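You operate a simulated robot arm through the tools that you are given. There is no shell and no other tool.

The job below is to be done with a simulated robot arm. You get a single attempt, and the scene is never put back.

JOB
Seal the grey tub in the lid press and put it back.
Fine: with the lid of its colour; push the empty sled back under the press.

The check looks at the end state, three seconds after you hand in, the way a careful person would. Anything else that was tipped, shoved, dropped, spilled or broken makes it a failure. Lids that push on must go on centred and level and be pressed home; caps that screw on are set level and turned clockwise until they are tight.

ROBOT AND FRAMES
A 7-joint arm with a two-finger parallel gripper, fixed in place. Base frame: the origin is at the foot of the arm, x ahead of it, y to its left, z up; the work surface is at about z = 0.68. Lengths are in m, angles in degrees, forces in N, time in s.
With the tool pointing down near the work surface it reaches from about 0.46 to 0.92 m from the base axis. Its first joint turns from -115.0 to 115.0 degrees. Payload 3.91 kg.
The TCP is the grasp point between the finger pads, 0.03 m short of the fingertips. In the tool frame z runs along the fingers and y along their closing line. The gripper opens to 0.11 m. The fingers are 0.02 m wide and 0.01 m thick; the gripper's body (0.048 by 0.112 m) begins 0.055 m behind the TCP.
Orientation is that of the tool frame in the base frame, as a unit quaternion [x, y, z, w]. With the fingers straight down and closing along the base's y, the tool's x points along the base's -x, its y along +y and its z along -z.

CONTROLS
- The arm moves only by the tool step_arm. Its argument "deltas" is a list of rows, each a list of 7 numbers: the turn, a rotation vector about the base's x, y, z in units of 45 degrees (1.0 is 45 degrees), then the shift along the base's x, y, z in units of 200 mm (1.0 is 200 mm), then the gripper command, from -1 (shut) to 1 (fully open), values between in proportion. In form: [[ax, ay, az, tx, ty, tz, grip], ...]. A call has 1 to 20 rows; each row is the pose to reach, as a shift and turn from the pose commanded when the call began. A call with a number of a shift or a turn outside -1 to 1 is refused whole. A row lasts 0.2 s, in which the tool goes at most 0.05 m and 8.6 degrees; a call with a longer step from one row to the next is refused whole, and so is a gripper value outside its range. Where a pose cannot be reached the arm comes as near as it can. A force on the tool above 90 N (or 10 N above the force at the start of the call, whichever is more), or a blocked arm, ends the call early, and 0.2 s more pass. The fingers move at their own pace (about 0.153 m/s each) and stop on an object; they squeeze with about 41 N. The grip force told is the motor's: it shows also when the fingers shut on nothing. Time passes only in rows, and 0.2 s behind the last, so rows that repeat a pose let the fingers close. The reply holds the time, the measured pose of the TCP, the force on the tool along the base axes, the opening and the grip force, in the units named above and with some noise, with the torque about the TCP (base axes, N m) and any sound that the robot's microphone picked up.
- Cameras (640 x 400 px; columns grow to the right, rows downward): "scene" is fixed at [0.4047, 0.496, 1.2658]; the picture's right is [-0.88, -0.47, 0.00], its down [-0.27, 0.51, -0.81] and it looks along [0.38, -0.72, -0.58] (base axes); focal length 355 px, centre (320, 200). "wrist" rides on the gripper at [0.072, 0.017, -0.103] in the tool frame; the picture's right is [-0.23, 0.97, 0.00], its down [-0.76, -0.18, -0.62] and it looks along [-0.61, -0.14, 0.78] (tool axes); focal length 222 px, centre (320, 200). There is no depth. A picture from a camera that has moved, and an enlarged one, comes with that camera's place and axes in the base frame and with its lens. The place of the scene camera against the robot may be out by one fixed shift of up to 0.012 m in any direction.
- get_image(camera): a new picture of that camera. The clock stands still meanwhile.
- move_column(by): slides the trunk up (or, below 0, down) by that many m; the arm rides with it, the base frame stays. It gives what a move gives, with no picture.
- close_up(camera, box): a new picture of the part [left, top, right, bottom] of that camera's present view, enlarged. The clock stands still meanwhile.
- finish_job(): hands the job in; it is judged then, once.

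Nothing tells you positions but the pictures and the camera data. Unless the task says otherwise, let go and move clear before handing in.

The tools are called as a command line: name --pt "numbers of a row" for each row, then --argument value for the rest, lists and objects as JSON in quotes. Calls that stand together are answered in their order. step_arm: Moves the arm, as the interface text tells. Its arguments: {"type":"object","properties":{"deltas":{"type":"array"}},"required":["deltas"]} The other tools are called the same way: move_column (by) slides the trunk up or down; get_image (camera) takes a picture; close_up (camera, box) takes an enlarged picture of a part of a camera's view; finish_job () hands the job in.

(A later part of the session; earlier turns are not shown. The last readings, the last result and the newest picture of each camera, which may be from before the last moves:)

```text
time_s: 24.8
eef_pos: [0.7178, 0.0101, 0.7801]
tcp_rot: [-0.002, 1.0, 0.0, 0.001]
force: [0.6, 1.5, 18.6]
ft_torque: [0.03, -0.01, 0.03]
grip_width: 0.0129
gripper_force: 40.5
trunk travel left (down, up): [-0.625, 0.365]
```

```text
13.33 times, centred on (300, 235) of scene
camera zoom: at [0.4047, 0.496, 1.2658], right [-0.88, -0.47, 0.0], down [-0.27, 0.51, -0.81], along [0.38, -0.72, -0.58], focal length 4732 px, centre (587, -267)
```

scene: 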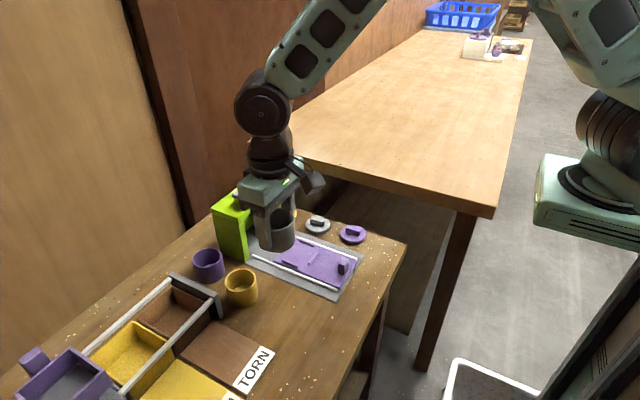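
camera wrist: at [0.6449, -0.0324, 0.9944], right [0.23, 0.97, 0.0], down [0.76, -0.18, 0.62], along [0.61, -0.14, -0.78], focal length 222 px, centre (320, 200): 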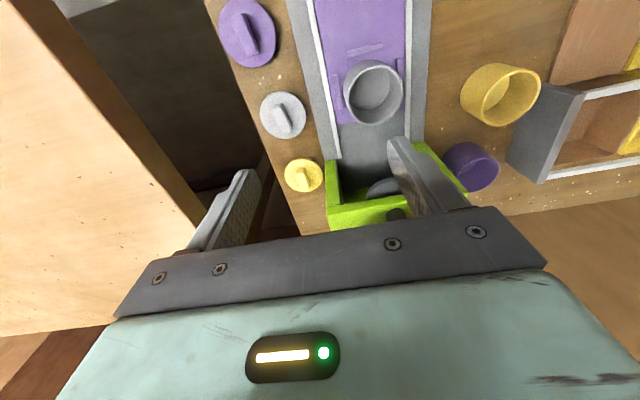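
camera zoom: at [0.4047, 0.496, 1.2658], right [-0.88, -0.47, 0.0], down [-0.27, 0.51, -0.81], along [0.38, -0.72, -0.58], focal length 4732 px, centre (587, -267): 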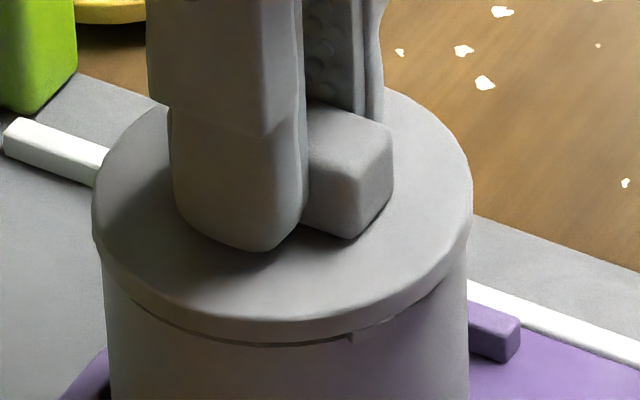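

Firm level contact (≈18 N, almost no torque): the lid rests on the rim. Releasing and rising.

step_arm --pt "0 0 0 0 0 0.005 -1" --pt "0 0 0 0 0 0.005 -0.6" --pt "0 0 0 0 0 0.005 -0.2" --pt "0 0 0 0 0 0.005 -0.2" --pt "0 0 0 0 0 0.06 -0.2" --pt "0 0 0 0 0 0.2 -0.2" --pt "0 0 0 -0.1 0 0.4 -0.2" --pt "0 0 0 -0.2 0 0.5 -0.2" --pt "0 0 0 -0.2 0 0.5 -0.2"

close_up --camera "scene" --box '[270, 200, 330, 250]'

get_image --camera "wrist"

```text
time_s: 26.8
eef_pos: [0.6764, 0.0107, 0.8799]
tcp_rot: [0.0, 1.0, 0.0, 0.0]
force: [0.3, -0.2, 0.1]
ft_torque: [0.03, 0.01, 0.01]
grip_width: 0.0439
gripper_force: 0.0
trunk travel left (down, up): [-0.625, 0.365]
```

```text
8.00 times, centred on (300, 225) of scene
camera zoom: at [0.4047, 0.496, 1.2658], right [-0.88, -0.47, 0.0], down [-0.27, 0.51, -0.81], along [0.38, -0.72, -0.58], focal length 2839 px, centre (480, 0)
```

zoom: 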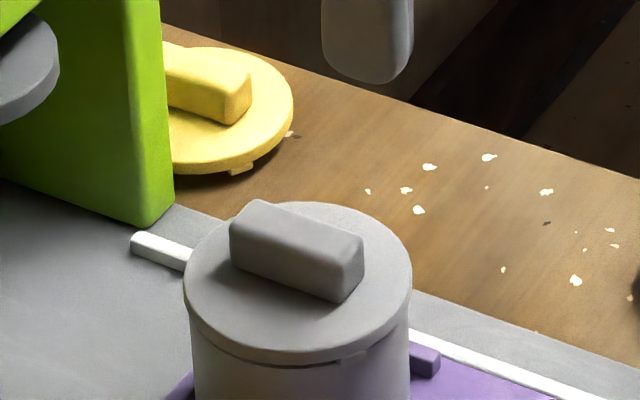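

```text
taken
camera wrist: at [0.6056, 0.0275, 0.9837], right [0.23, 0.97, 0.0], down [0.76, -0.18, 0.62], along [0.61, -0.14, -0.78], focal length 222 px, centre (320, 200)
```

wrist: 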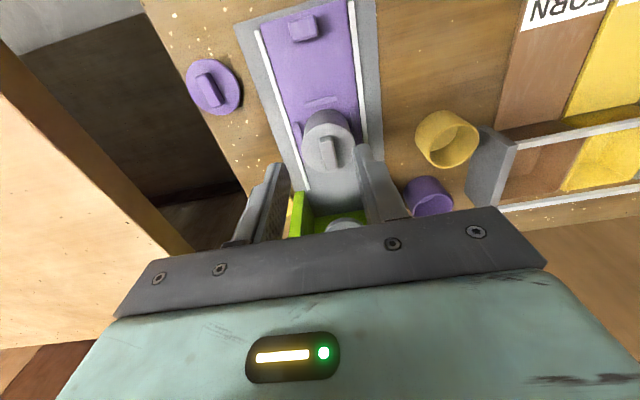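

The lid sits level on the tub. Now checking clearance beneath the press plunger before pushing the sled.

close_up --camera "scene" --box '[205, 165, 305, 265]'

close_up --camera "wrist" --box '[230, 0, 390, 100]'

```text
4.00 times, centred on (255, 215) of scene
camera zoom: at [0.4047, 0.496, 1.2658], right [-0.88, -0.47, 0.0], down [-0.27, 0.51, -0.81], along [0.38, -0.72, -0.58], focal length 1420 px, centre (580, 140)
```

zoom: 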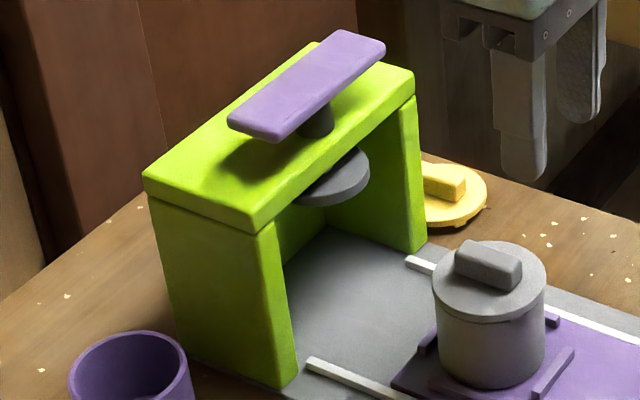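

```text
4.00 times, centred on (310, 50) of wrist
camera zoom: at [0.6056, 0.0275, 0.9837], right [0.23, 0.97, 0.0], down [0.76, -0.18, 0.62], along [0.61, -0.14, -0.78], focal length 888 px, centre (360, 800)
```

zoom: 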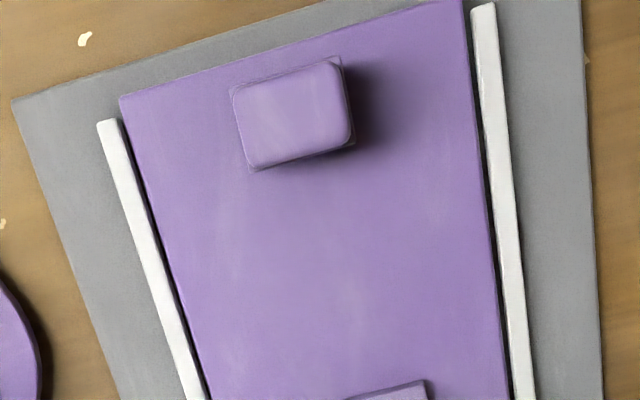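

Plunger bottom z≈0.769 versus bar top z≈0.762, so it should clear. Now I'll move over the sled's knob at about (0.607, 0.011).

step_arm --pt "0 0 0 -0.18 0.008 0 0" --pt "0 0 0 -0.349 0.008 -0.1 0.1" --pt "0 0 0 -0.349 0.008 -0.3 0.1" --pt "0 0 0 -0.349 0.008 -0.5 0.1" --pt "0 0 0 -0.349 0.008 -0.5 0.1"

get_image --camera "wrist"

close_up --camera "scene" --box '[260, 190, 380, 300]'

```text
time_s: 28.0
eef_pos: [0.6065, 0.0128, 0.7802]
tcp_rot: [0.0, 1.0, -0.001, 0.0]
force: [0.7, 1.0, 0.3]
ft_torque: [0.0, 0.01, 0.01]
grip_width: 0.0605
gripper_force: 0.0
trunk travel left (down, up): [-0.625, 0.365]
```

```text
taken
camera wrist: at [0.5355, 0.0312, 0.8827], right [0.23, 0.97, 0.0], down [0.76, -0.18, 0.62], along [0.61, -0.14, -0.78], focal length 222 px, centre (320, 200)
```

wrist: 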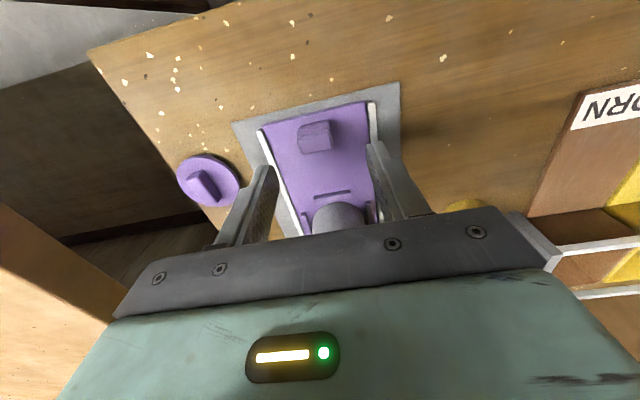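

```text
3.64 times, centred on (320, 245) of scene
camera zoom: at [0.4047, 0.496, 1.2658], right [-0.88, -0.47, 0.0], down [-0.27, 0.51, -0.81], along [0.38, -0.72, -0.58], focal length 1291 px, centre (320, 36)
```

zoom: 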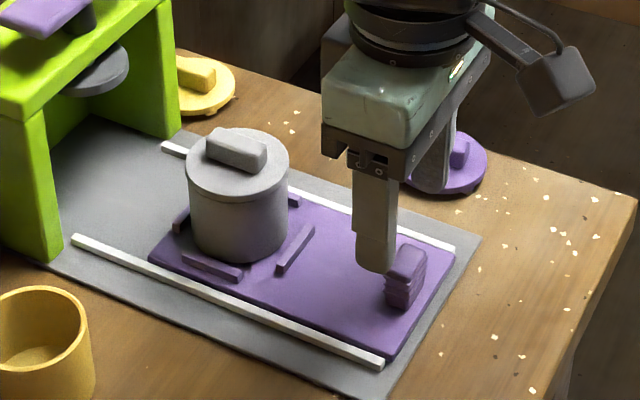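

The knob is directly below at about (0.604, 0.0105). Descending and gripping it.

step_arm --pt "0 0 0 -0.01 0 -0.12 0.1" --pt "0 0 0 -0.01 0 -0.22 0.1" --pt "0 0 0 -0.01 0 -0.255 0.1" --pt "0 0 0 -0.01 0 -0.255 0.1"

close_up --camera "wrist" --box '[200, 90, 440, 270]'

close_up --camera "scene" --box '[260, 190, 380, 300]'

```text
time_s: 29.0
eef_pos: [0.6053, 0.0121, 0.7271]
tcp_rot: [-0.001, 1.0, 0.0, -0.001]
force: [0.1, 0.2, 0.2]
ft_torque: [0.0, 0.01, 0.0]
grip_width: 0.0604
gripper_force: 0.0
trunk travel left (down, up): [-0.625, 0.365]
```

```text
2.22 times, centred on (320, 180) of wrist
camera zoom: at [0.5341, 0.0292, 0.8305], right [0.23, 0.97, 0.0], down [0.76, -0.18, 0.62], along [0.61, -0.14, -0.78], focal length 494 px, centre (320, 244)
```

zoom: 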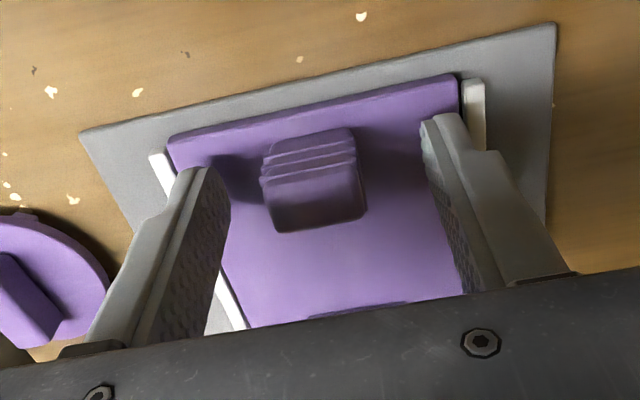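

```text
3.64 times, centred on (320, 245) of scene
camera zoom: at [0.4047, 0.496, 1.2658], right [-0.88, -0.47, 0.0], down [-0.27, 0.51, -0.81], along [0.38, -0.72, -0.58], focal length 1291 px, centre (320, 36)
```

zoom: 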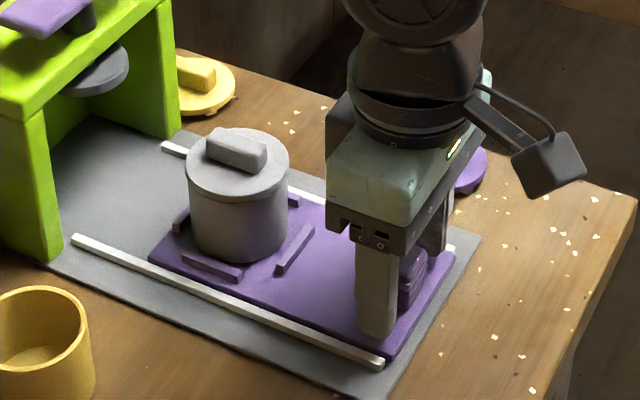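

The knob is between the fingers. Closing on it.

step_arm --pt "0 0 0 0 0 0 -0.3" --pt "0 0 0 0 0 0 -0.8" --pt "0 0 0 0 0 0 -1" --pt "0 0 0 0 0 0 -1"

close_up --camera "wrist" --box '[200, 90, 440, 270]'

```text
time_s: 30.0
eef_pos: [0.605, 0.0096, 0.7277]
tcp_rot: [0.001, 1.0, 0.0, 0.0]
force: [0.6, -11.9, -0.5]
ft_torque: [-0.24, -0.19, -0.01]
grip_width: 0.0253
gripper_force: 45.1
trunk travel left (down, up): [-0.625, 0.365]
```

```text
2.22 times, centred on (320, 180) of wrist
camera zoom: at [0.5341, 0.028, 0.8306], right [0.23, 0.97, 0.0], down [0.76, -0.18, 0.62], along [0.61, -0.14, -0.78], focal length 494 px, centre (320, 244)
```

zoom: 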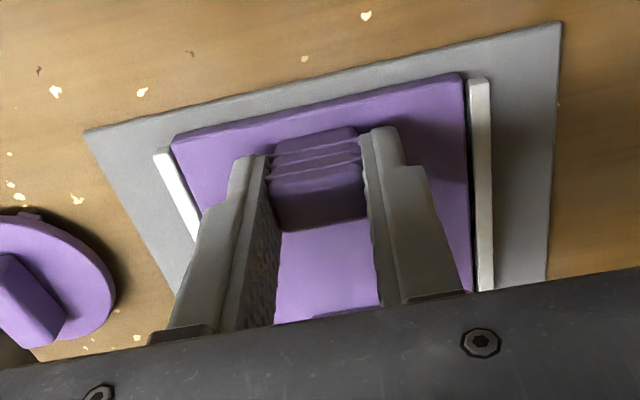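

Gripped (25 mm); the side load shows the knob is ~1.6 mm to -y, so I'll correct that and start pushing the sled gently toward the press.

step_arm --pt "0 0 0 0 -0.008 0 -1" --pt "0 0 0 0.01 -0.008 0 -1" --pt "0 0 0 0.03 -0.008 0 -1" --pt "0 0 0 0.055 -0.008 0 -1" --pt "0 0 0 0.085 -0.008 0 -1" --pt "0 0 0 0.115 -0.008 0 -1" --pt "0 0 0 0.145 -0.008 0 -1" --pt "0 0 0 0.175 -0.008 0 -1" --pt "0 0 0 0.2 -0.008 0 -1" --pt "0 0 0 0.22 -0.008 0 -1" --pt "0 0 0 0.23 -0.008 0 -1" --pt "0 0 0 0.23 -0.008 0 -1"

close_up --camera "scene" --box '[210, 170, 350, 290]'

```text
time_s: 32.6
eef_pos: [0.6514, 0.0102, 0.7263]
tcp_rot: [-0.001, 1.0, 0.0, 0.0]
force: [0.2, 12.4, -14.8]
ft_torque: [0.2, -0.46, 0.03]
grip_width: 0.0258
gripper_force: 44.8
trunk travel left (down, up): [-0.625, 0.365]
```

```text
3.33 times, centred on (280, 230) of scene
camera zoom: at [0.4047, 0.496, 1.2658], right [-0.88, -0.47, 0.0], down [-0.27, 0.51, -0.81], along [0.38, -0.72, -0.58], focal length 1183 px, centre (453, 100)
```

zoom: 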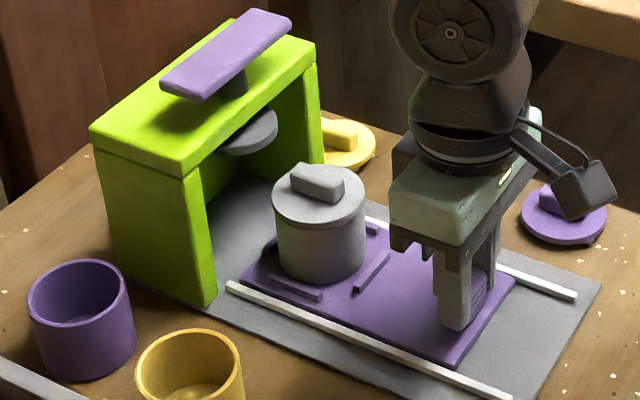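

The sled slides well; the lid stays put. Trimming small side loads and continuing.

step_arm --pt "0 0 0 0 0.004 -0.003 -1" --pt "0 0 0 0.01 0.004 -0.003 -1" --pt "0 0 0 0.03 0.004 -0.003 -1" --pt "0 0 0 0.055 0.004 -0.003 -1" --pt "0 0 0 0.085 0.004 -0.003 -1" --pt "0 0 0 0.115 0.004 -0.003 -1" --pt "0 0 0 0.135 0.004 -0.003 -1" --pt "0 0 0 0.15 0.004 -0.003 -1" --pt "0 0 0 0.15 0.004 -0.003 -1"

close_up --camera "scene" --box '[210, 170, 350, 290]'

get_image --camera "wrist"

```text
time_s: 34.6
eef_pos: [0.6817, 0.0108, 0.7269]
tcp_rot: [0.0, 1.0, 0.0, 0.002]
force: [-0.1, 1.4, 10.6]
ft_torque: [0.01, 0.62, -0.05]
grip_width: 0.0255
gripper_force: 45.1
trunk travel left (down, up): [-0.625, 0.365]
```

```text
3.33 times, centred on (280, 230) of scene
camera zoom: at [0.4047, 0.496, 1.2658], right [-0.88, -0.47, 0.0], down [-0.27, 0.51, -0.81], along [0.38, -0.72, -0.58], focal length 1183 px, centre (453, 100)
```

zoom: 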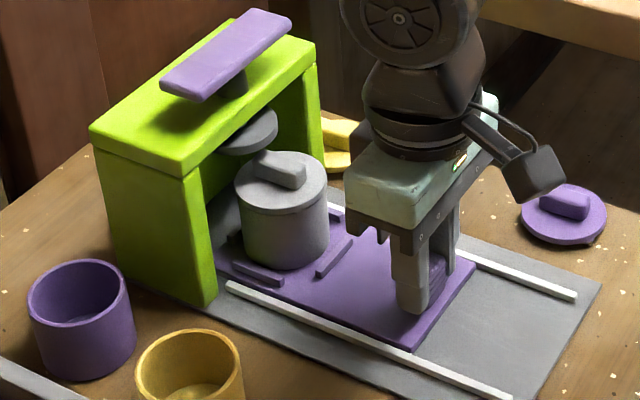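

```text
taken
camera wrist: at [0.61, 0.0278, 0.8305], right [0.23, 0.97, 0.0], down [0.76, -0.18, 0.62], along [0.61, -0.14, -0.78], focal length 222 px, centre (320, 200)
```

wrist: 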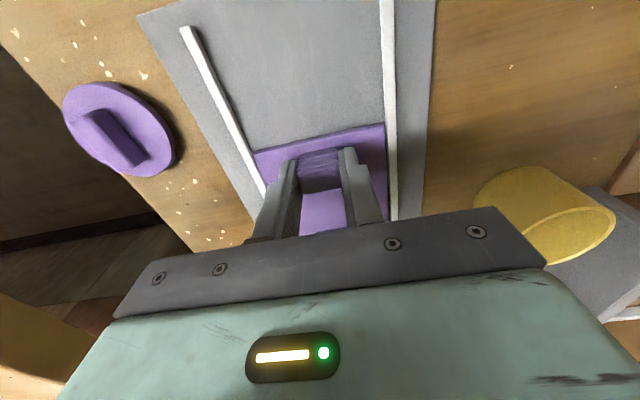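

The lid bar is about to go under the plunger; checking the clearance closely.

close_up --camera "scene" --box '[255, 190, 315, 240]'

```text
8.00 times, centred on (285, 215) of scene
camera zoom: at [0.4047, 0.496, 1.2658], right [-0.88, -0.47, 0.0], down [-0.27, 0.51, -0.81], along [0.38, -0.72, -0.58], focal length 2839 px, centre (600, 80)
```

zoom: 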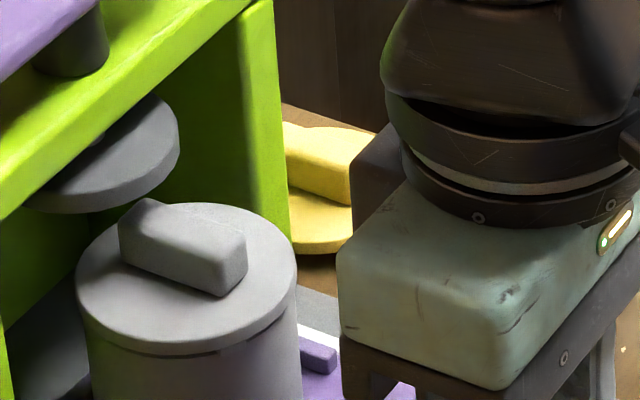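

There's about 9 mm of clearance. Pushing on the remaining ~35 mm, slowly at the end.

step_arm --pt "0 0 0 0.005 0 0.002 -1" --pt "0 0 0 0.02 0 0.002 -1" --pt "0 0 0 0.04 0 0.002 -1" --pt "0 0 0 0.06 0 0.002 -1" --pt "0 0 0 0.08 0 0.002 -1" --pt "0 0 0 0.1 0 0.002 -1" --pt "0 0 0 0.115 0 0.002 -1" --pt "0 0 0 0.13 0 0.002 -1" --pt "0 0 0 0.14 0 0.002 -1" --pt "0 0 0 0.14 0 0.002 -1"

close_up --camera "scene" --box '[210, 170, 350, 290]'

close_up --camera "scene" --box '[240, 190, 300, 240]'

```text
time_s: 36.8
eef_pos: [0.71, 0.0103, 0.7273]
tcp_rot: [0.0, 1.0, 0.0, 0.0]
force: [-0.4, -3.2, -5.8]
ft_torque: [-0.06, -0.61, 0.0]
grip_width: 0.0255
gripper_force: 44.8
trunk travel left (down, up): [-0.625, 0.365]
```

```text
3.33 times, centred on (280, 230) of scene
camera zoom: at [0.4047, 0.496, 1.2658], right [-0.88, -0.47, 0.0], down [-0.27, 0.51, -0.81], along [0.38, -0.72, -0.58], focal length 1183 px, centre (453, 100)
```

zoom: 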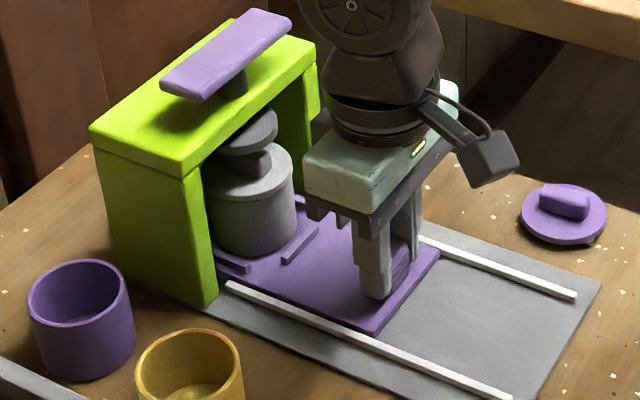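

```text
8.00 times, centred on (270, 215) of scene
camera zoom: at [0.4047, 0.496, 1.2658], right [-0.88, -0.47, 0.0], down [-0.27, 0.51, -0.81], along [0.38, -0.72, -0.58], focal length 2839 px, centre (720, 80)
```

zoom: 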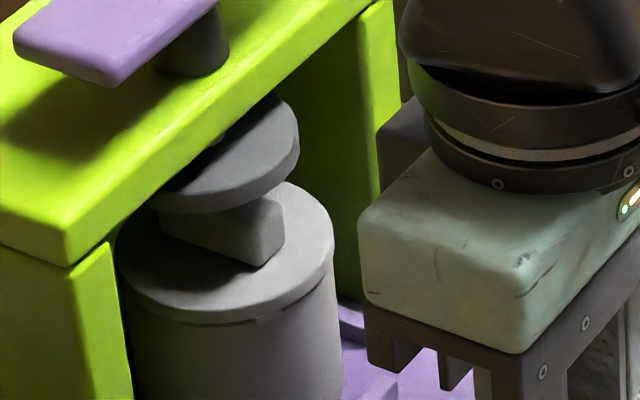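

The tub is nearly under the plunger with no stop felt yet. I'll nudge further 1 mm at a time, watching for an end stop.

step_arm --pt "0 0 0 0.005 0 0.001 -1" --pt "0 0 0 0.01 0 0.001 -1" --pt "0 0 0 0.01 0 0.001 -1"

step_arm --pt "0 0 0 0.005 0 0 -1" --pt "0 0 0 0.01 0 0 -1" --pt "0 0 0 0.01 0 0 -1"

close_up --camera "scene" --box '[240, 190, 300, 240]'

```text
time_s: 37.6
eef_pos: [0.7119, 0.0107, 0.7277]
tcp_rot: [0.001, 1.0, 0.0, -0.001]
force: [0.0, -2.1, -11.0]
ft_torque: [-0.06, -0.22, -0.05]
grip_width: 0.0253
gripper_force: 45.0
trunk travel left (down, up): [-0.625, 0.365]
```

```text
time_s: 38.4
eef_pos: [0.7134, 0.0112, 0.7272]
tcp_rot: [0.0, 1.0, 0.0, 0.0]
force: [-1.5, -5.3, -6.6]
ft_torque: [-0.12, 1.25, 0.11]
grip_width: 0.0254
gripper_force: 44.9
trunk travel left (down, up): [-0.625, 0.365]
```

```text
8.00 times, centred on (270, 215) of scene
camera zoom: at [0.4047, 0.496, 1.2658], right [-0.88, -0.47, 0.0], down [-0.27, 0.51, -0.81], along [0.38, -0.72, -0.58], focal length 2839 px, centre (720, 80)
```

zoom: 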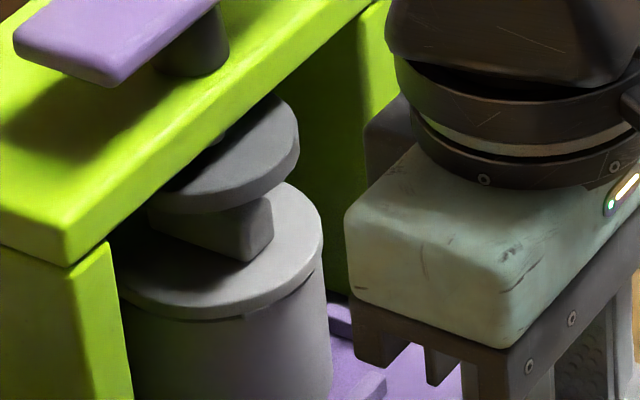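

By the plunger's visible edge, the lid now looks aligned under it. One more small nudge to test for an end stop.

step_arm --pt "0 0 0 0.005 -0.003 -0.002 -1" --pt "0 0 0 0.005 -0.003 -0.002 -1" --pt "0 0 0 0.005 -0.003 -0.002 -1"

close_up --camera "scene" --box '[235, 185, 285, 230]'

```text
time_s: 39.2
eef_pos: [0.7153, 0.0104, 0.727]
tcp_rot: [0.0, 1.0, -0.001, 0.001]
force: [-0.3, -2.7, 5.5]
ft_torque: [-0.08, 1.32, -0.06]
grip_width: 0.0254
gripper_force: 44.9
trunk travel left (down, up): [-0.625, 0.365]
```

```text
8.89 times, centred on (260, 208) of scene
camera zoom: at [0.4047, 0.496, 1.2658], right [-0.88, -0.47, 0.0], down [-0.27, 0.51, -0.81], along [0.38, -0.72, -0.58], focal length 3155 px, centre (853, 133)
```

zoom: 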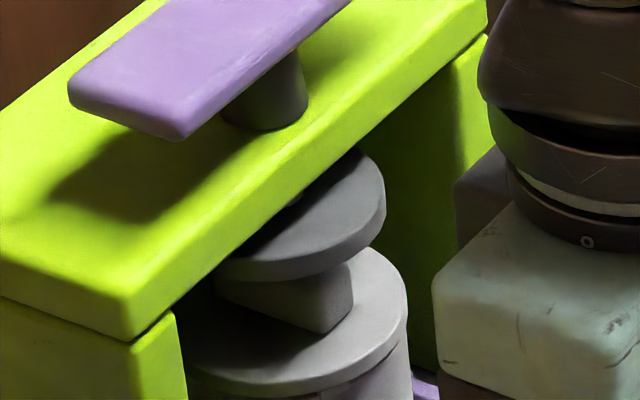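

The sled is aligned: the shaft axis projects within ~1 mm of the lid centre. Releasing the knob and moving up over the press bar.

step_arm --pt "0 0 0 0 0 0 -0.5" --pt "0 0 0 0 0 0 0.1" --pt "0 0 0 0 0 0 0.1" --pt "0 0 0 0 0 0.1 0.1" --pt "0 0 0 0 0 0.3 0.1" --pt "0 0 0 0 0 0.55 0.1" --pt "0 0 0 0 0 0.8 0.1" --pt "0 0 0 0 0 1.0 0.1" --pt "0 0 0 0 0 1.0 0.1"

get_image --camera "wrist"

close_up --camera "scene" --box '[210, 160, 340, 270]'

```text
time_s: 41.2
eef_pos: [0.7141, 0.0099, 0.9284]
tcp_rot: [-0.001, 1.0, 0.0, 0.0]
force: [0.2, 0.1, 0.0]
ft_torque: [0.02, 0.01, -0.03]
grip_width: 0.0607
gripper_force: 0.1
trunk travel left (down, up): [-0.625, 0.365]
```

```text
taken
camera wrist: at [0.6426, 0.0276, 1.0315], right [0.23, 0.97, 0.0], down [0.76, -0.18, 0.62], along [0.61, -0.14, -0.78], focal length 222 px, centre (320, 200)
```

wrist: 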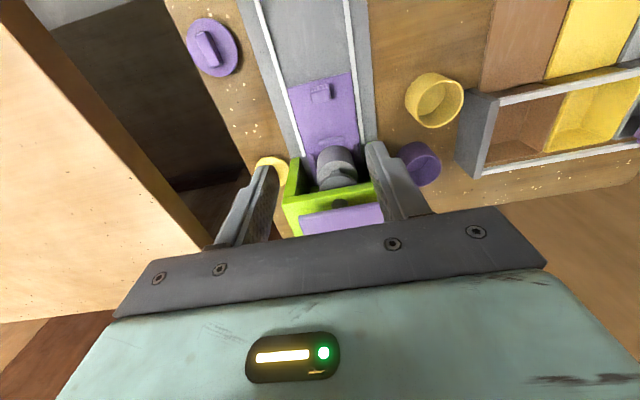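

```text
3.64 times, centred on (275, 215) of scene
camera zoom: at [0.4047, 0.496, 1.2658], right [-0.88, -0.47, 0.0], down [-0.27, 0.51, -0.81], along [0.38, -0.72, -0.58], focal length 1291 px, centre (484, 146)
```

zoom: 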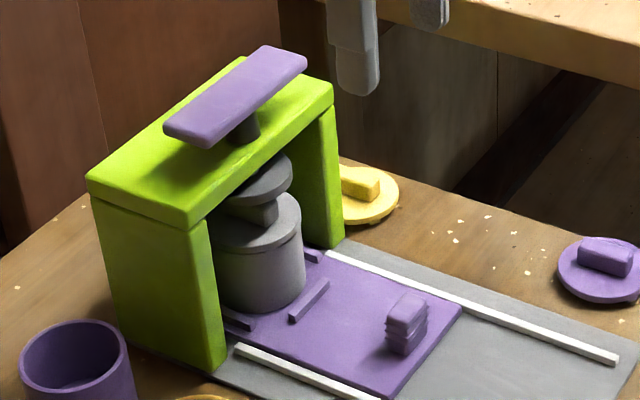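

Zooming in on the wrist view of the press from the front.

close_up --camera "wrist" --box '[270, 130, 400, 240]'

```text
3.64 times, centred on (335, 185) of wrist
camera zoom: at [0.6426, 0.0276, 1.0315], right [0.23, 0.97, 0.0], down [0.76, -0.18, 0.62], along [0.61, -0.14, -0.78], focal length 808 px, centre (266, 254)
```

zoom: 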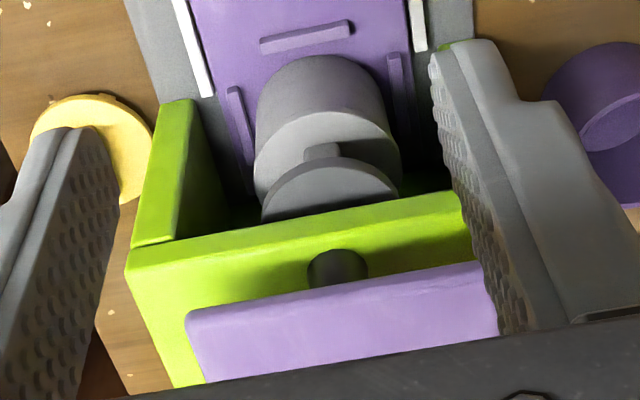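

Plunger and lid are aligned in both x and y. Moving over the bar centre with fingers shut.

step_arm --pt "0 0 0 0.2 0.004 0 -0.5" --pt "0 0 0 0.4 0.004 0 -1" --pt "0 0 0 0.57 0.004 0 -1" --pt "0 0 0 0.57 0.004 -0.1 -1" --pt "0 0 0 0.57 0.004 -0.2 -1" --pt "0 0 0 0.57 0.004 -0.2 -1"

close_up --camera "scene" --box '[210, 130, 320, 240]'

get_image --camera "wrist"

```text
time_s: 42.6
eef_pos: [0.828, 0.0124, 0.8878]
tcp_rot: [0.0, 1.0, 0.0, 0.0]
force: [0.0, 0.2, 0.7]
ft_torque: [0.03, 0.0, 0.0]
grip_width: 0.0
gripper_force: 37.9
trunk travel left (down, up): [-0.625, 0.365]
```

```text
3.64 times, centred on (265, 185) of scene
camera zoom: at [0.4047, 0.496, 1.2658], right [-0.88, -0.47, 0.0], down [-0.27, 0.51, -0.81], along [0.38, -0.72, -0.58], focal length 1291 px, centre (520, 254)
```

zoom: 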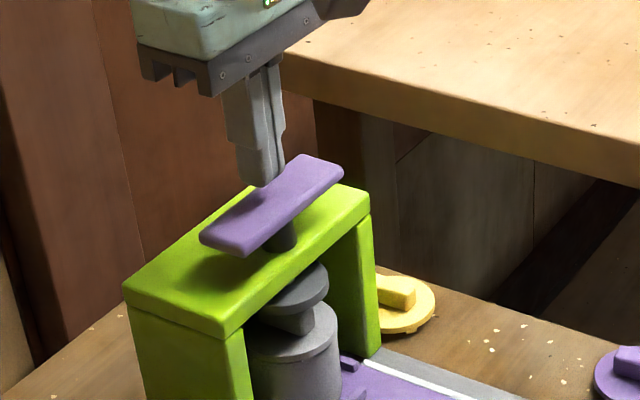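

```text
taken
camera wrist: at [0.7566, 0.0306, 0.9914], right [0.23, 0.97, 0.0], down [0.76, -0.18, 0.62], along [0.61, -0.14, -0.78], focal length 222 px, centre (320, 200)
```

wrist: 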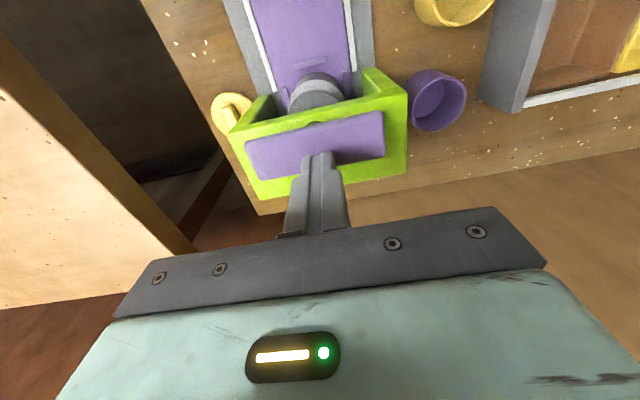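

Fingertips are just above the bar's centre. Pressing down step by step, watching the force.

step_arm --pt "0 0 0 -0.01 0 -0.02 -1" --pt "0 0 0 -0.01 0 -0.04 -1" --pt "0 0 0 -0.01 0 -0.05 -1" --pt "0 0 0 -0.01 0 -0.06 -1" --pt "0 0 0 -0.01 0 -0.06 -1"

close_up --camera "scene" --box '[220, 160, 300, 240]'

```text
time_s: 43.8
eef_pos: [0.8268, 0.0107, 0.8768]
tcp_rot: [0.0, 1.0, 0.0, 0.0]
force: [1.2, 0.0, 1.3]
ft_torque: [-0.02, -0.01, 0.02]
grip_width: 0.0
gripper_force: 37.5
trunk travel left (down, up): [-0.625, 0.365]
```

```text
5.00 times, centred on (260, 200) of scene
camera zoom: at [0.4047, 0.496, 1.2658], right [-0.88, -0.47, 0.0], down [-0.27, 0.51, -0.81], along [0.38, -0.72, -0.58], focal length 1774 px, centre (620, 200)
```

zoom: 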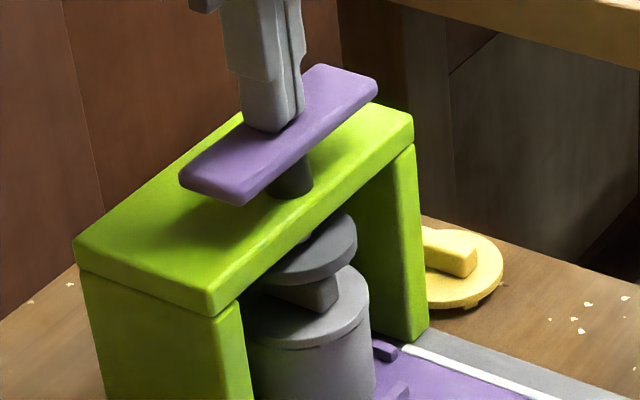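

Not yet in contact; continuing.

step_arm --pt "0 0 0 0 0 -0.01 -1" --pt "0 0 0 0 0 -0.02 -1" --pt "0 0 0 0 0 -0.02 -1"

step_arm --pt "0 0 0 0 0 -0.01 -1" --pt "0 0 0 0 0 -0.02 -1" --pt "0 0 0 0 0 -0.02 -1"

close_up --camera "scene" --box '[220, 160, 300, 240]'

```text
time_s: 44.6
eef_pos: [0.8268, 0.0111, 0.8714]
tcp_rot: [0.001, 1.0, 0.0, 0.0]
force: [-0.2, 0.6, 1.2]
ft_torque: [0.04, 0.0, 0.04]
grip_width: 0.0
gripper_force: 37.6
trunk travel left (down, up): [-0.625, 0.365]
```

```text
time_s: 45.4
eef_pos: [0.8256, 0.0106, 0.8673]
tcp_rot: [0.0, 1.0, -0.001, 0.0]
force: [-0.3, 1.2, 2.2]
ft_torque: [0.05, -0.03, 0.01]
grip_width: 0.0
gripper_force: 37.8
trunk travel left (down, up): [-0.625, 0.365]
```

```text
5.00 times, centred on (260, 200) of scene
camera zoom: at [0.4047, 0.496, 1.2658], right [-0.88, -0.47, 0.0], down [-0.27, 0.51, -0.81], along [0.38, -0.72, -0.58], focal length 1774 px, centre (620, 200)
```

zoom: 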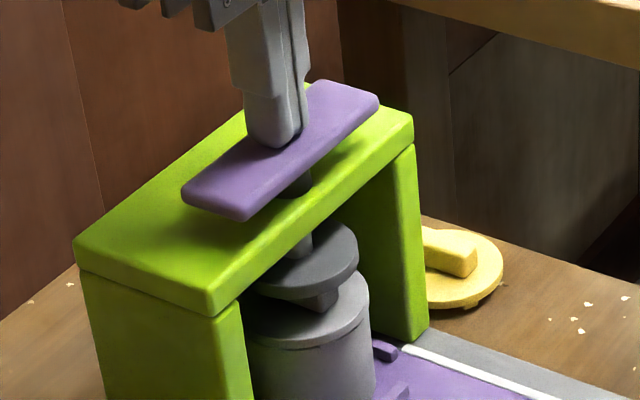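

The plunger is moving down. Continuing toward the lid.

step_arm --pt "0 0 0 0 0 -0.01 -1" --pt "0 0 0 0 0 -0.02 -1" --pt "0 0 0 0 0 -0.02 -1"

step_arm --pt "0 0 0 0 0 -0.005 -1" --pt "0 0 0 0 0 -0.01 -1" --pt "0 0 0 0 0 -0.01 -1"

close_up --camera "scene" --box '[220, 160, 300, 240]'

```text
time_s: 46.2
eef_pos: [0.8255, 0.0121, 0.8625]
tcp_rot: [0.0, 1.0, 0.0, -0.001]
force: [0.6, 1.6, 2.2]
ft_torque: [0.05, -0.03, -0.01]
grip_width: 0.0
gripper_force: 38.1
trunk travel left (down, up): [-0.625, 0.365]
```

```text
time_s: 47.0
eef_pos: [0.8262, 0.01, 0.8606]
tcp_rot: [-0.001, 1.0, -0.001, 0.0]
force: [-0.3, 1.2, 3.2]
ft_torque: [0.02, -0.02, 0.01]
grip_width: 0.0001
gripper_force: 38.1
trunk travel left (down, up): [-0.625, 0.365]
```

```text
5.00 times, centred on (260, 200) of scene
camera zoom: at [0.4047, 0.496, 1.2658], right [-0.88, -0.47, 0.0], down [-0.27, 0.51, -0.81], along [0.38, -0.72, -0.58], focal length 1774 px, centre (620, 200)
```

zoom: 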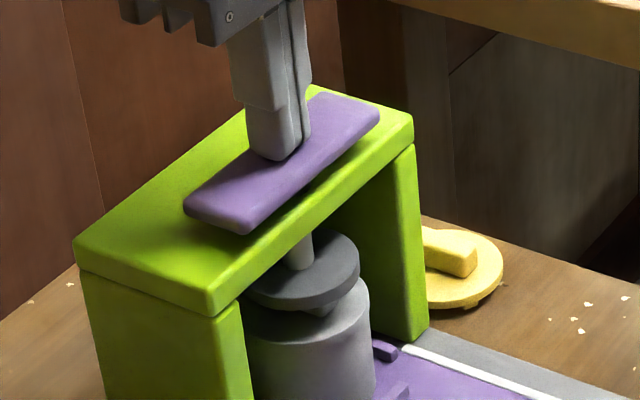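

The plunger is nearly on the lid. Continuing in 1 mm steps until it bears.

step_arm --pt "0 0 0 0 0 -0.005 -1" --pt "0 0 0 0 0 -0.01 -1" --pt "0 0 0 0 0 -0.01 -1"

step_arm --pt "0 0 0 0 0 -0.005 -1" --pt "0 0 0 0 0 -0.01 -1" --pt "0 0 0 0 0 -0.01 -1"

close_up --camera "scene" --box '[220, 160, 300, 240]'

```text
time_s: 47.8
eef_pos: [0.8255, 0.0112, 0.8594]
tcp_rot: [0.0, 1.0, 0.001, -0.001]
force: [-5.5, -0.6, 10.0]
ft_torque: [0.0, 0.15, 0.01]
grip_width: 0.0
gripper_force: 38.0
trunk travel left (down, up): [-0.625, 0.365]
```

```text
time_s: 48.6
eef_pos: [0.8261, 0.0106, 0.8586]
tcp_rot: [-0.001, 1.0, 0.0, 0.001]
force: [-7.1, -2.1, 28.4]
ft_torque: [-0.05, 0.31, 0.06]
grip_width: 0.0002
gripper_force: 37.9
trunk travel left (down, up): [-0.625, 0.365]
```

```text
5.00 times, centred on (260, 200) of scene
camera zoom: at [0.4047, 0.496, 1.2658], right [-0.88, -0.47, 0.0], down [-0.27, 0.51, -0.81], along [0.38, -0.72, -0.58], focal length 1774 px, centre (620, 200)
```

zoom: 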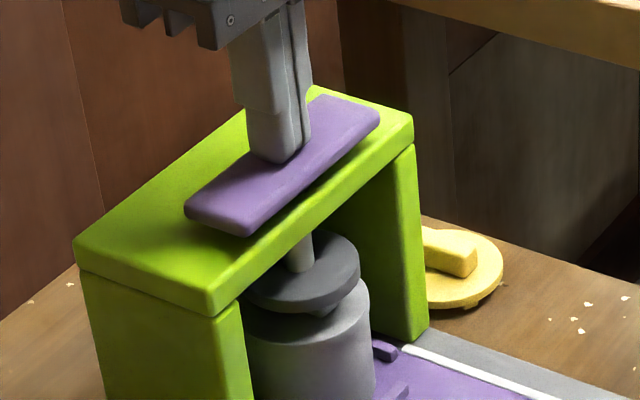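

Bearing on the lid now (28 N). Increasing the press.

step_arm --pt "0 0 0 0 0 -0.005 -1" --pt "0 0 0 0 0 -0.01 -1" --pt "0 0 0 0 0 -0.01 -1"

step_arm --pt "0 0 0 0 0 -0.005 -1" --pt "0 0 0 0 0 -0.01 -1" --pt "0 0 0 0 0 -0.01 -1"

```text
time_s: 49.4
eef_pos: [0.8262, 0.0106, 0.8582]
tcp_rot: [-0.001, 1.0, 0.001, 0.003]
force: [-14.5, -3.5, 47.0]
ft_torque: [-0.08, 0.62, -0.05]
grip_width: 0.0
gripper_force: 38.0
trunk travel left (down, up): [-0.625, 0.365]
```

```text
time_s: 50.2
eef_pos: [0.8264, 0.01, 0.8601]
tcp_rot: [0.001, 1.0, 0.001, 0.004]
force: [-18.5, -5.7, 58.5]
ft_torque: [-0.16, 0.82, 0.08]
grip_width: 0.0
gripper_force: 37.8
trunk travel left (down, up): [-0.625, 0.365]
```

step_arm --pt "0 0 0 0 0 -0.005 -1" --pt "0 0 0 0 0 -0.01 -1" --pt "0 0 0 0 0 -0.01 -1"

close_up --camera "scene" --box '[220, 160, 300, 240]'

```text
time_s: 51.0
eef_pos: [0.8258, 0.0103, 0.8591]
tcp_rot: [0.0, 1.0, 0.001, 0.005]
force: [-19.9, -6.7, 69.4]
ft_torque: [-0.2, 1.03, 0.11]
grip_width: 0.0001
gripper_force: 36.9
trunk travel left (down, up): [-0.625, 0.365]
```

```text
5.00 times, centred on (260, 200) of scene
camera zoom: at [0.4047, 0.496, 1.2658], right [-0.88, -0.47, 0.0], down [-0.27, 0.51, -0.81], along [0.38, -0.72, -0.58], focal length 1774 px, centre (620, 200)
```

zoom: 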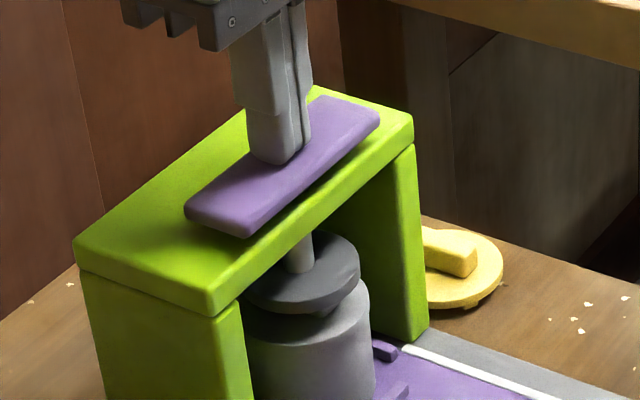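

Holding at about 70 N with no further travel. Checking the lid gap closely.

close_up --camera "scene" --box '[245, 200, 275, 230]'

get_image --camera "wrist"

```text
13.33 times, centred on (260, 215) of scene
camera zoom: at [0.4047, 0.496, 1.2658], right [-0.88, -0.47, 0.0], down [-0.27, 0.51, -0.81], along [0.38, -0.72, -0.58], focal length 4732 px, centre (1120, 0)
```

zoom: 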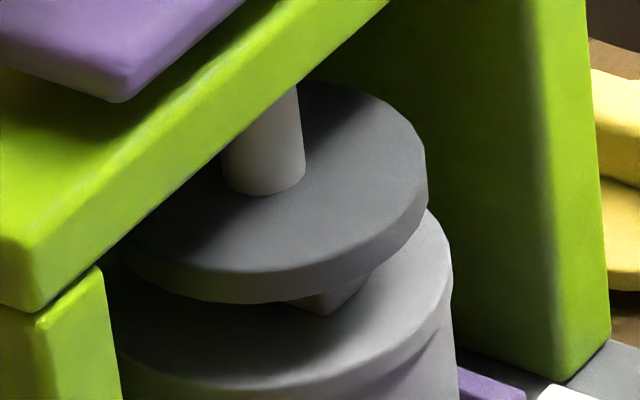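

```text
taken
camera wrist: at [0.7533, 0.0281, 0.9616], right [0.23, 0.97, 0.0], down [0.76, -0.18, 0.63], along [0.61, -0.14, -0.78], focal length 222 px, centre (320, 200)
```

wrist: 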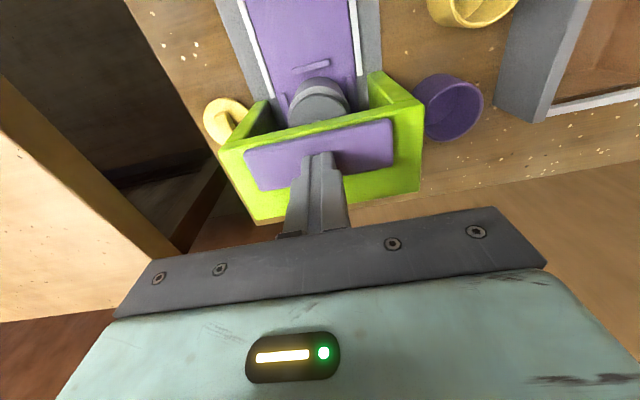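

Well centred. Increasing the press force further.

step_arm --pt "0 0 0 0 0 -0.005 -1" --pt "0 0 0 0 0 -0.01 -1" --pt "0 0 0 0 0 -0.01 -1"

step_arm --pt "0 0 0 0 0 -0.005 -1" --pt "0 0 0 0 0 -0.01 -1" --pt "0 0 0 0 0 -0.01 -1"

close_up --camera "scene" --box '[245, 200, 275, 230]'

```text
time_s: 51.8
eef_pos: [0.8258, 0.011, 0.8583]
tcp_rot: [0.001, 1.0, 0.0, 0.005]
force: [-23.8, -10.2, 78.4]
ft_torque: [-0.37, 1.16, 0.18]
grip_width: 0.0
gripper_force: 37.7
trunk travel left (down, up): [-0.625, 0.365]
```

```text
time_s: 52.6
eef_pos: [0.827, 0.011, 0.8592]
tcp_rot: [0.0, 1.0, 0.001, 0.006]
force: [-25.4, -13.5, 87.7]
ft_torque: [-0.41, 1.33, 0.04]
grip_width: 0.0001
gripper_force: 37.8
trunk travel left (down, up): [-0.625, 0.365]
```

```text
13.33 times, centred on (260, 215) of scene
camera zoom: at [0.4047, 0.496, 1.2658], right [-0.88, -0.47, 0.0], down [-0.27, 0.51, -0.81], along [0.38, -0.72, -0.58], focal length 4732 px, centre (1120, 0)
```

zoom: 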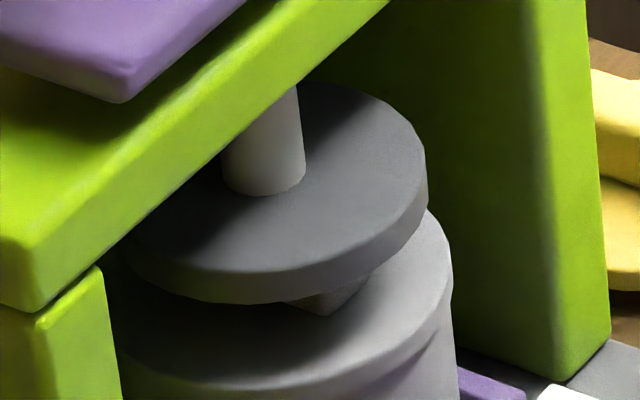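

No movement at 88 N. Let me look at the lid/tub seam itself.

close_up --camera "scene" --box '[250, 212, 280, 234]'

close_up --camera "wrist" --box '[285, 60, 360, 130]'

```text
16.00 times, centred on (265, 223) of scene
camera zoom: at [0.4047, 0.496, 1.2658], right [-0.88, -0.47, 0.0], down [-0.27, 0.51, -0.81], along [0.38, -0.72, -0.58], focal length 5678 px, centre (1200, -168)
```

zoom: 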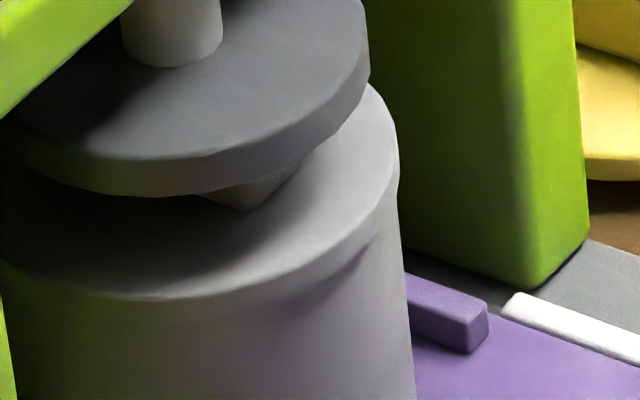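

```text
5.71 times, centred on (322, 95) of wrist
camera zoom: at [0.753, 0.0281, 0.9612], right [0.23, 0.97, 0.01], down [0.75, -0.18, 0.63], along [0.62, -0.14, -0.77], focal length 1269 px, centre (306, 800)
```

zoom: 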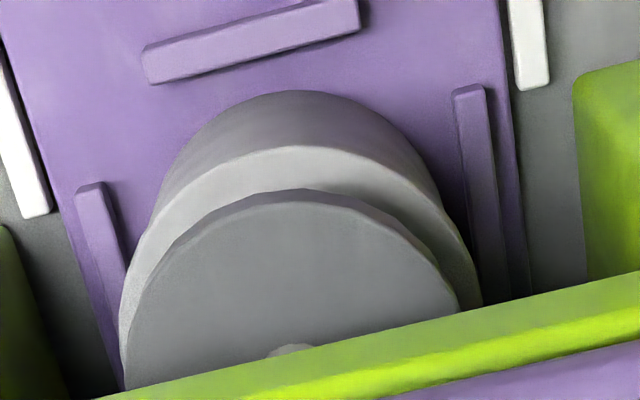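

The seam looks tight but I heard no click. I'll trim out the side load and press somewhat harder.

step_arm --pt "0 0 0 -0.008 -0.004 0 -1" --pt "0 0 0 -0.015 -0.007 0 -1" --pt "0 0 0 -0.015 -0.007 0 -1"

step_arm --pt "0 0 0 0 0 -0.005 -1" --pt "0 0 0 0 0 -0.01 -1" --pt "0 0 0 0 0 -0.01 -1"

```text
time_s: 53.4
eef_pos: [0.8255, 0.0108, 0.8587]
tcp_rot: [0.0, 1.0, 0.002, 0.01]
force: [-10.1, -8.1, 83.4]
ft_torque: [-0.27, 1.08, -0.13]
grip_width: 0.0001
gripper_force: 37.7
trunk travel left (down, up): [-0.625, 0.365]
```

```text
time_s: 54.2
eef_pos: [0.8249, 0.0118, 0.8592]
tcp_rot: [-0.002, 1.0, 0.002, 0.011]
force: [-10.8, -5.7, 90.1]
ft_torque: [-0.21, 1.15, 0.08]
grip_width: 0.0001
gripper_force: 37.9
trunk travel left (down, up): [-0.625, 0.365]
```

Reaching 90 N with no further travel. I'll back off and inspect the lid before deciding on more force.

step_arm --pt "0 0 0 0 0 0.02 -1" --pt "0 0 0 0 0 0.05 -1" --pt "0 0 0 0 0 0.08 -1" --pt "0 0 0 0.01 0 0.14 -1" --pt "0 0 0 0.015 0.007 0.25 -1" --pt "0 0 0 0.015 0.007 0.4 -1" --pt "0 0 0 0.015 0.007 0.4 -1"

close_up --camera "scene" --box '[220, 160, 300, 240]'

close_up --camera "scene" --box '[250, 205, 290, 240]'

```text
time_s: 55.8
eef_pos: [0.8266, 0.0095, 0.925]
tcp_rot: [0.0, 1.0, 0.0, -0.002]
force: [-0.3, 1.3, -0.4]
ft_torque: [0.01, -0.01, 0.0]
grip_width: 0.0
gripper_force: 37.4
trunk travel left (down, up): [-0.625, 0.365]
```

```text
5.00 times, centred on (260, 200) of scene
camera zoom: at [0.4047, 0.496, 1.2658], right [-0.88, -0.47, 0.0], down [-0.27, 0.51, -0.81], along [0.38, -0.72, -0.58], focal length 1774 px, centre (620, 200)
```

zoom: 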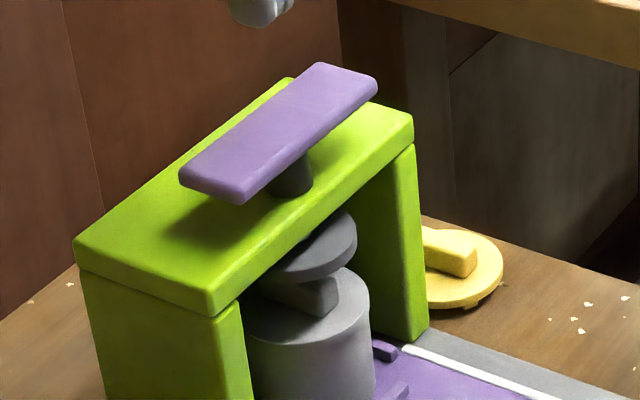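

```text
11.43 times, centred on (270, 222) of scene
camera zoom: at [0.4047, 0.496, 1.2658], right [-0.88, -0.47, 0.0], down [-0.27, 0.51, -0.81], along [0.38, -0.72, -0.58], focal length 4056 px, centre (891, -57)
```

zoom: 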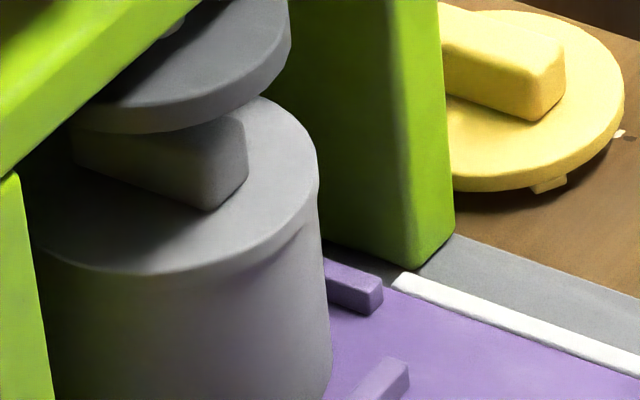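

The plunger sprang back, and the lid has dropped ~2 mm with the seam gap now closed: it's pressed home. Next, back to the knob to pull the sled out.

step_arm --pt "0 0 0 -0.2 -0.004 0 -0.5" --pt "0 0 0 -0.4 -0.004 0 0.1" --pt "0 0 0 -0.56 -0.004 0 0.1" --pt "0 0 0 -0.56 -0.004 -0.2 0.1" --pt "0 0 0 -0.56 -0.004 -0.4 0.1" --pt "0 0 0 -0.56 -0.004 -0.6 0.1" --pt "0 0 0 -0.56 -0.004 -0.8 0.1" --pt "0 0 0 -0.56 -0.004 -0.9 0.1" --pt "0 0 0 -0.56 -0.004 -0.985 0.1" --pt "0 0 0 -0.56 -0.004 -0.985 0.1"

close_up --camera "wrist" --box '[200, 90, 440, 270]'

```text
time_s: 58.0
eef_pos: [0.7123, 0.011, 0.728]
tcp_rot: [0.001, 1.0, 0.0, 0.0]
force: [0.5, -1.2, 0.5]
ft_torque: [0.03, 0.0, -0.01]
grip_width: 0.0605
gripper_force: 0.1
trunk travel left (down, up): [-0.625, 0.365]
```

```text
2.22 times, centred on (320, 180) of wrist
camera zoom: at [0.6409, 0.0285, 0.8309], right [0.23, 0.97, 0.0], down [0.76, -0.18, 0.62], along [0.61, -0.14, -0.78], focal length 494 px, centre (320, 244)
```

zoom: 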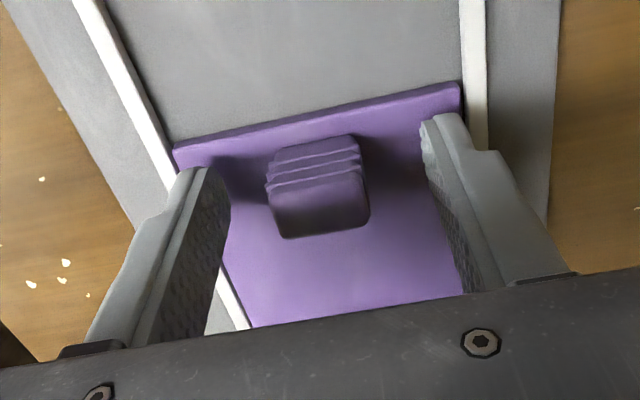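

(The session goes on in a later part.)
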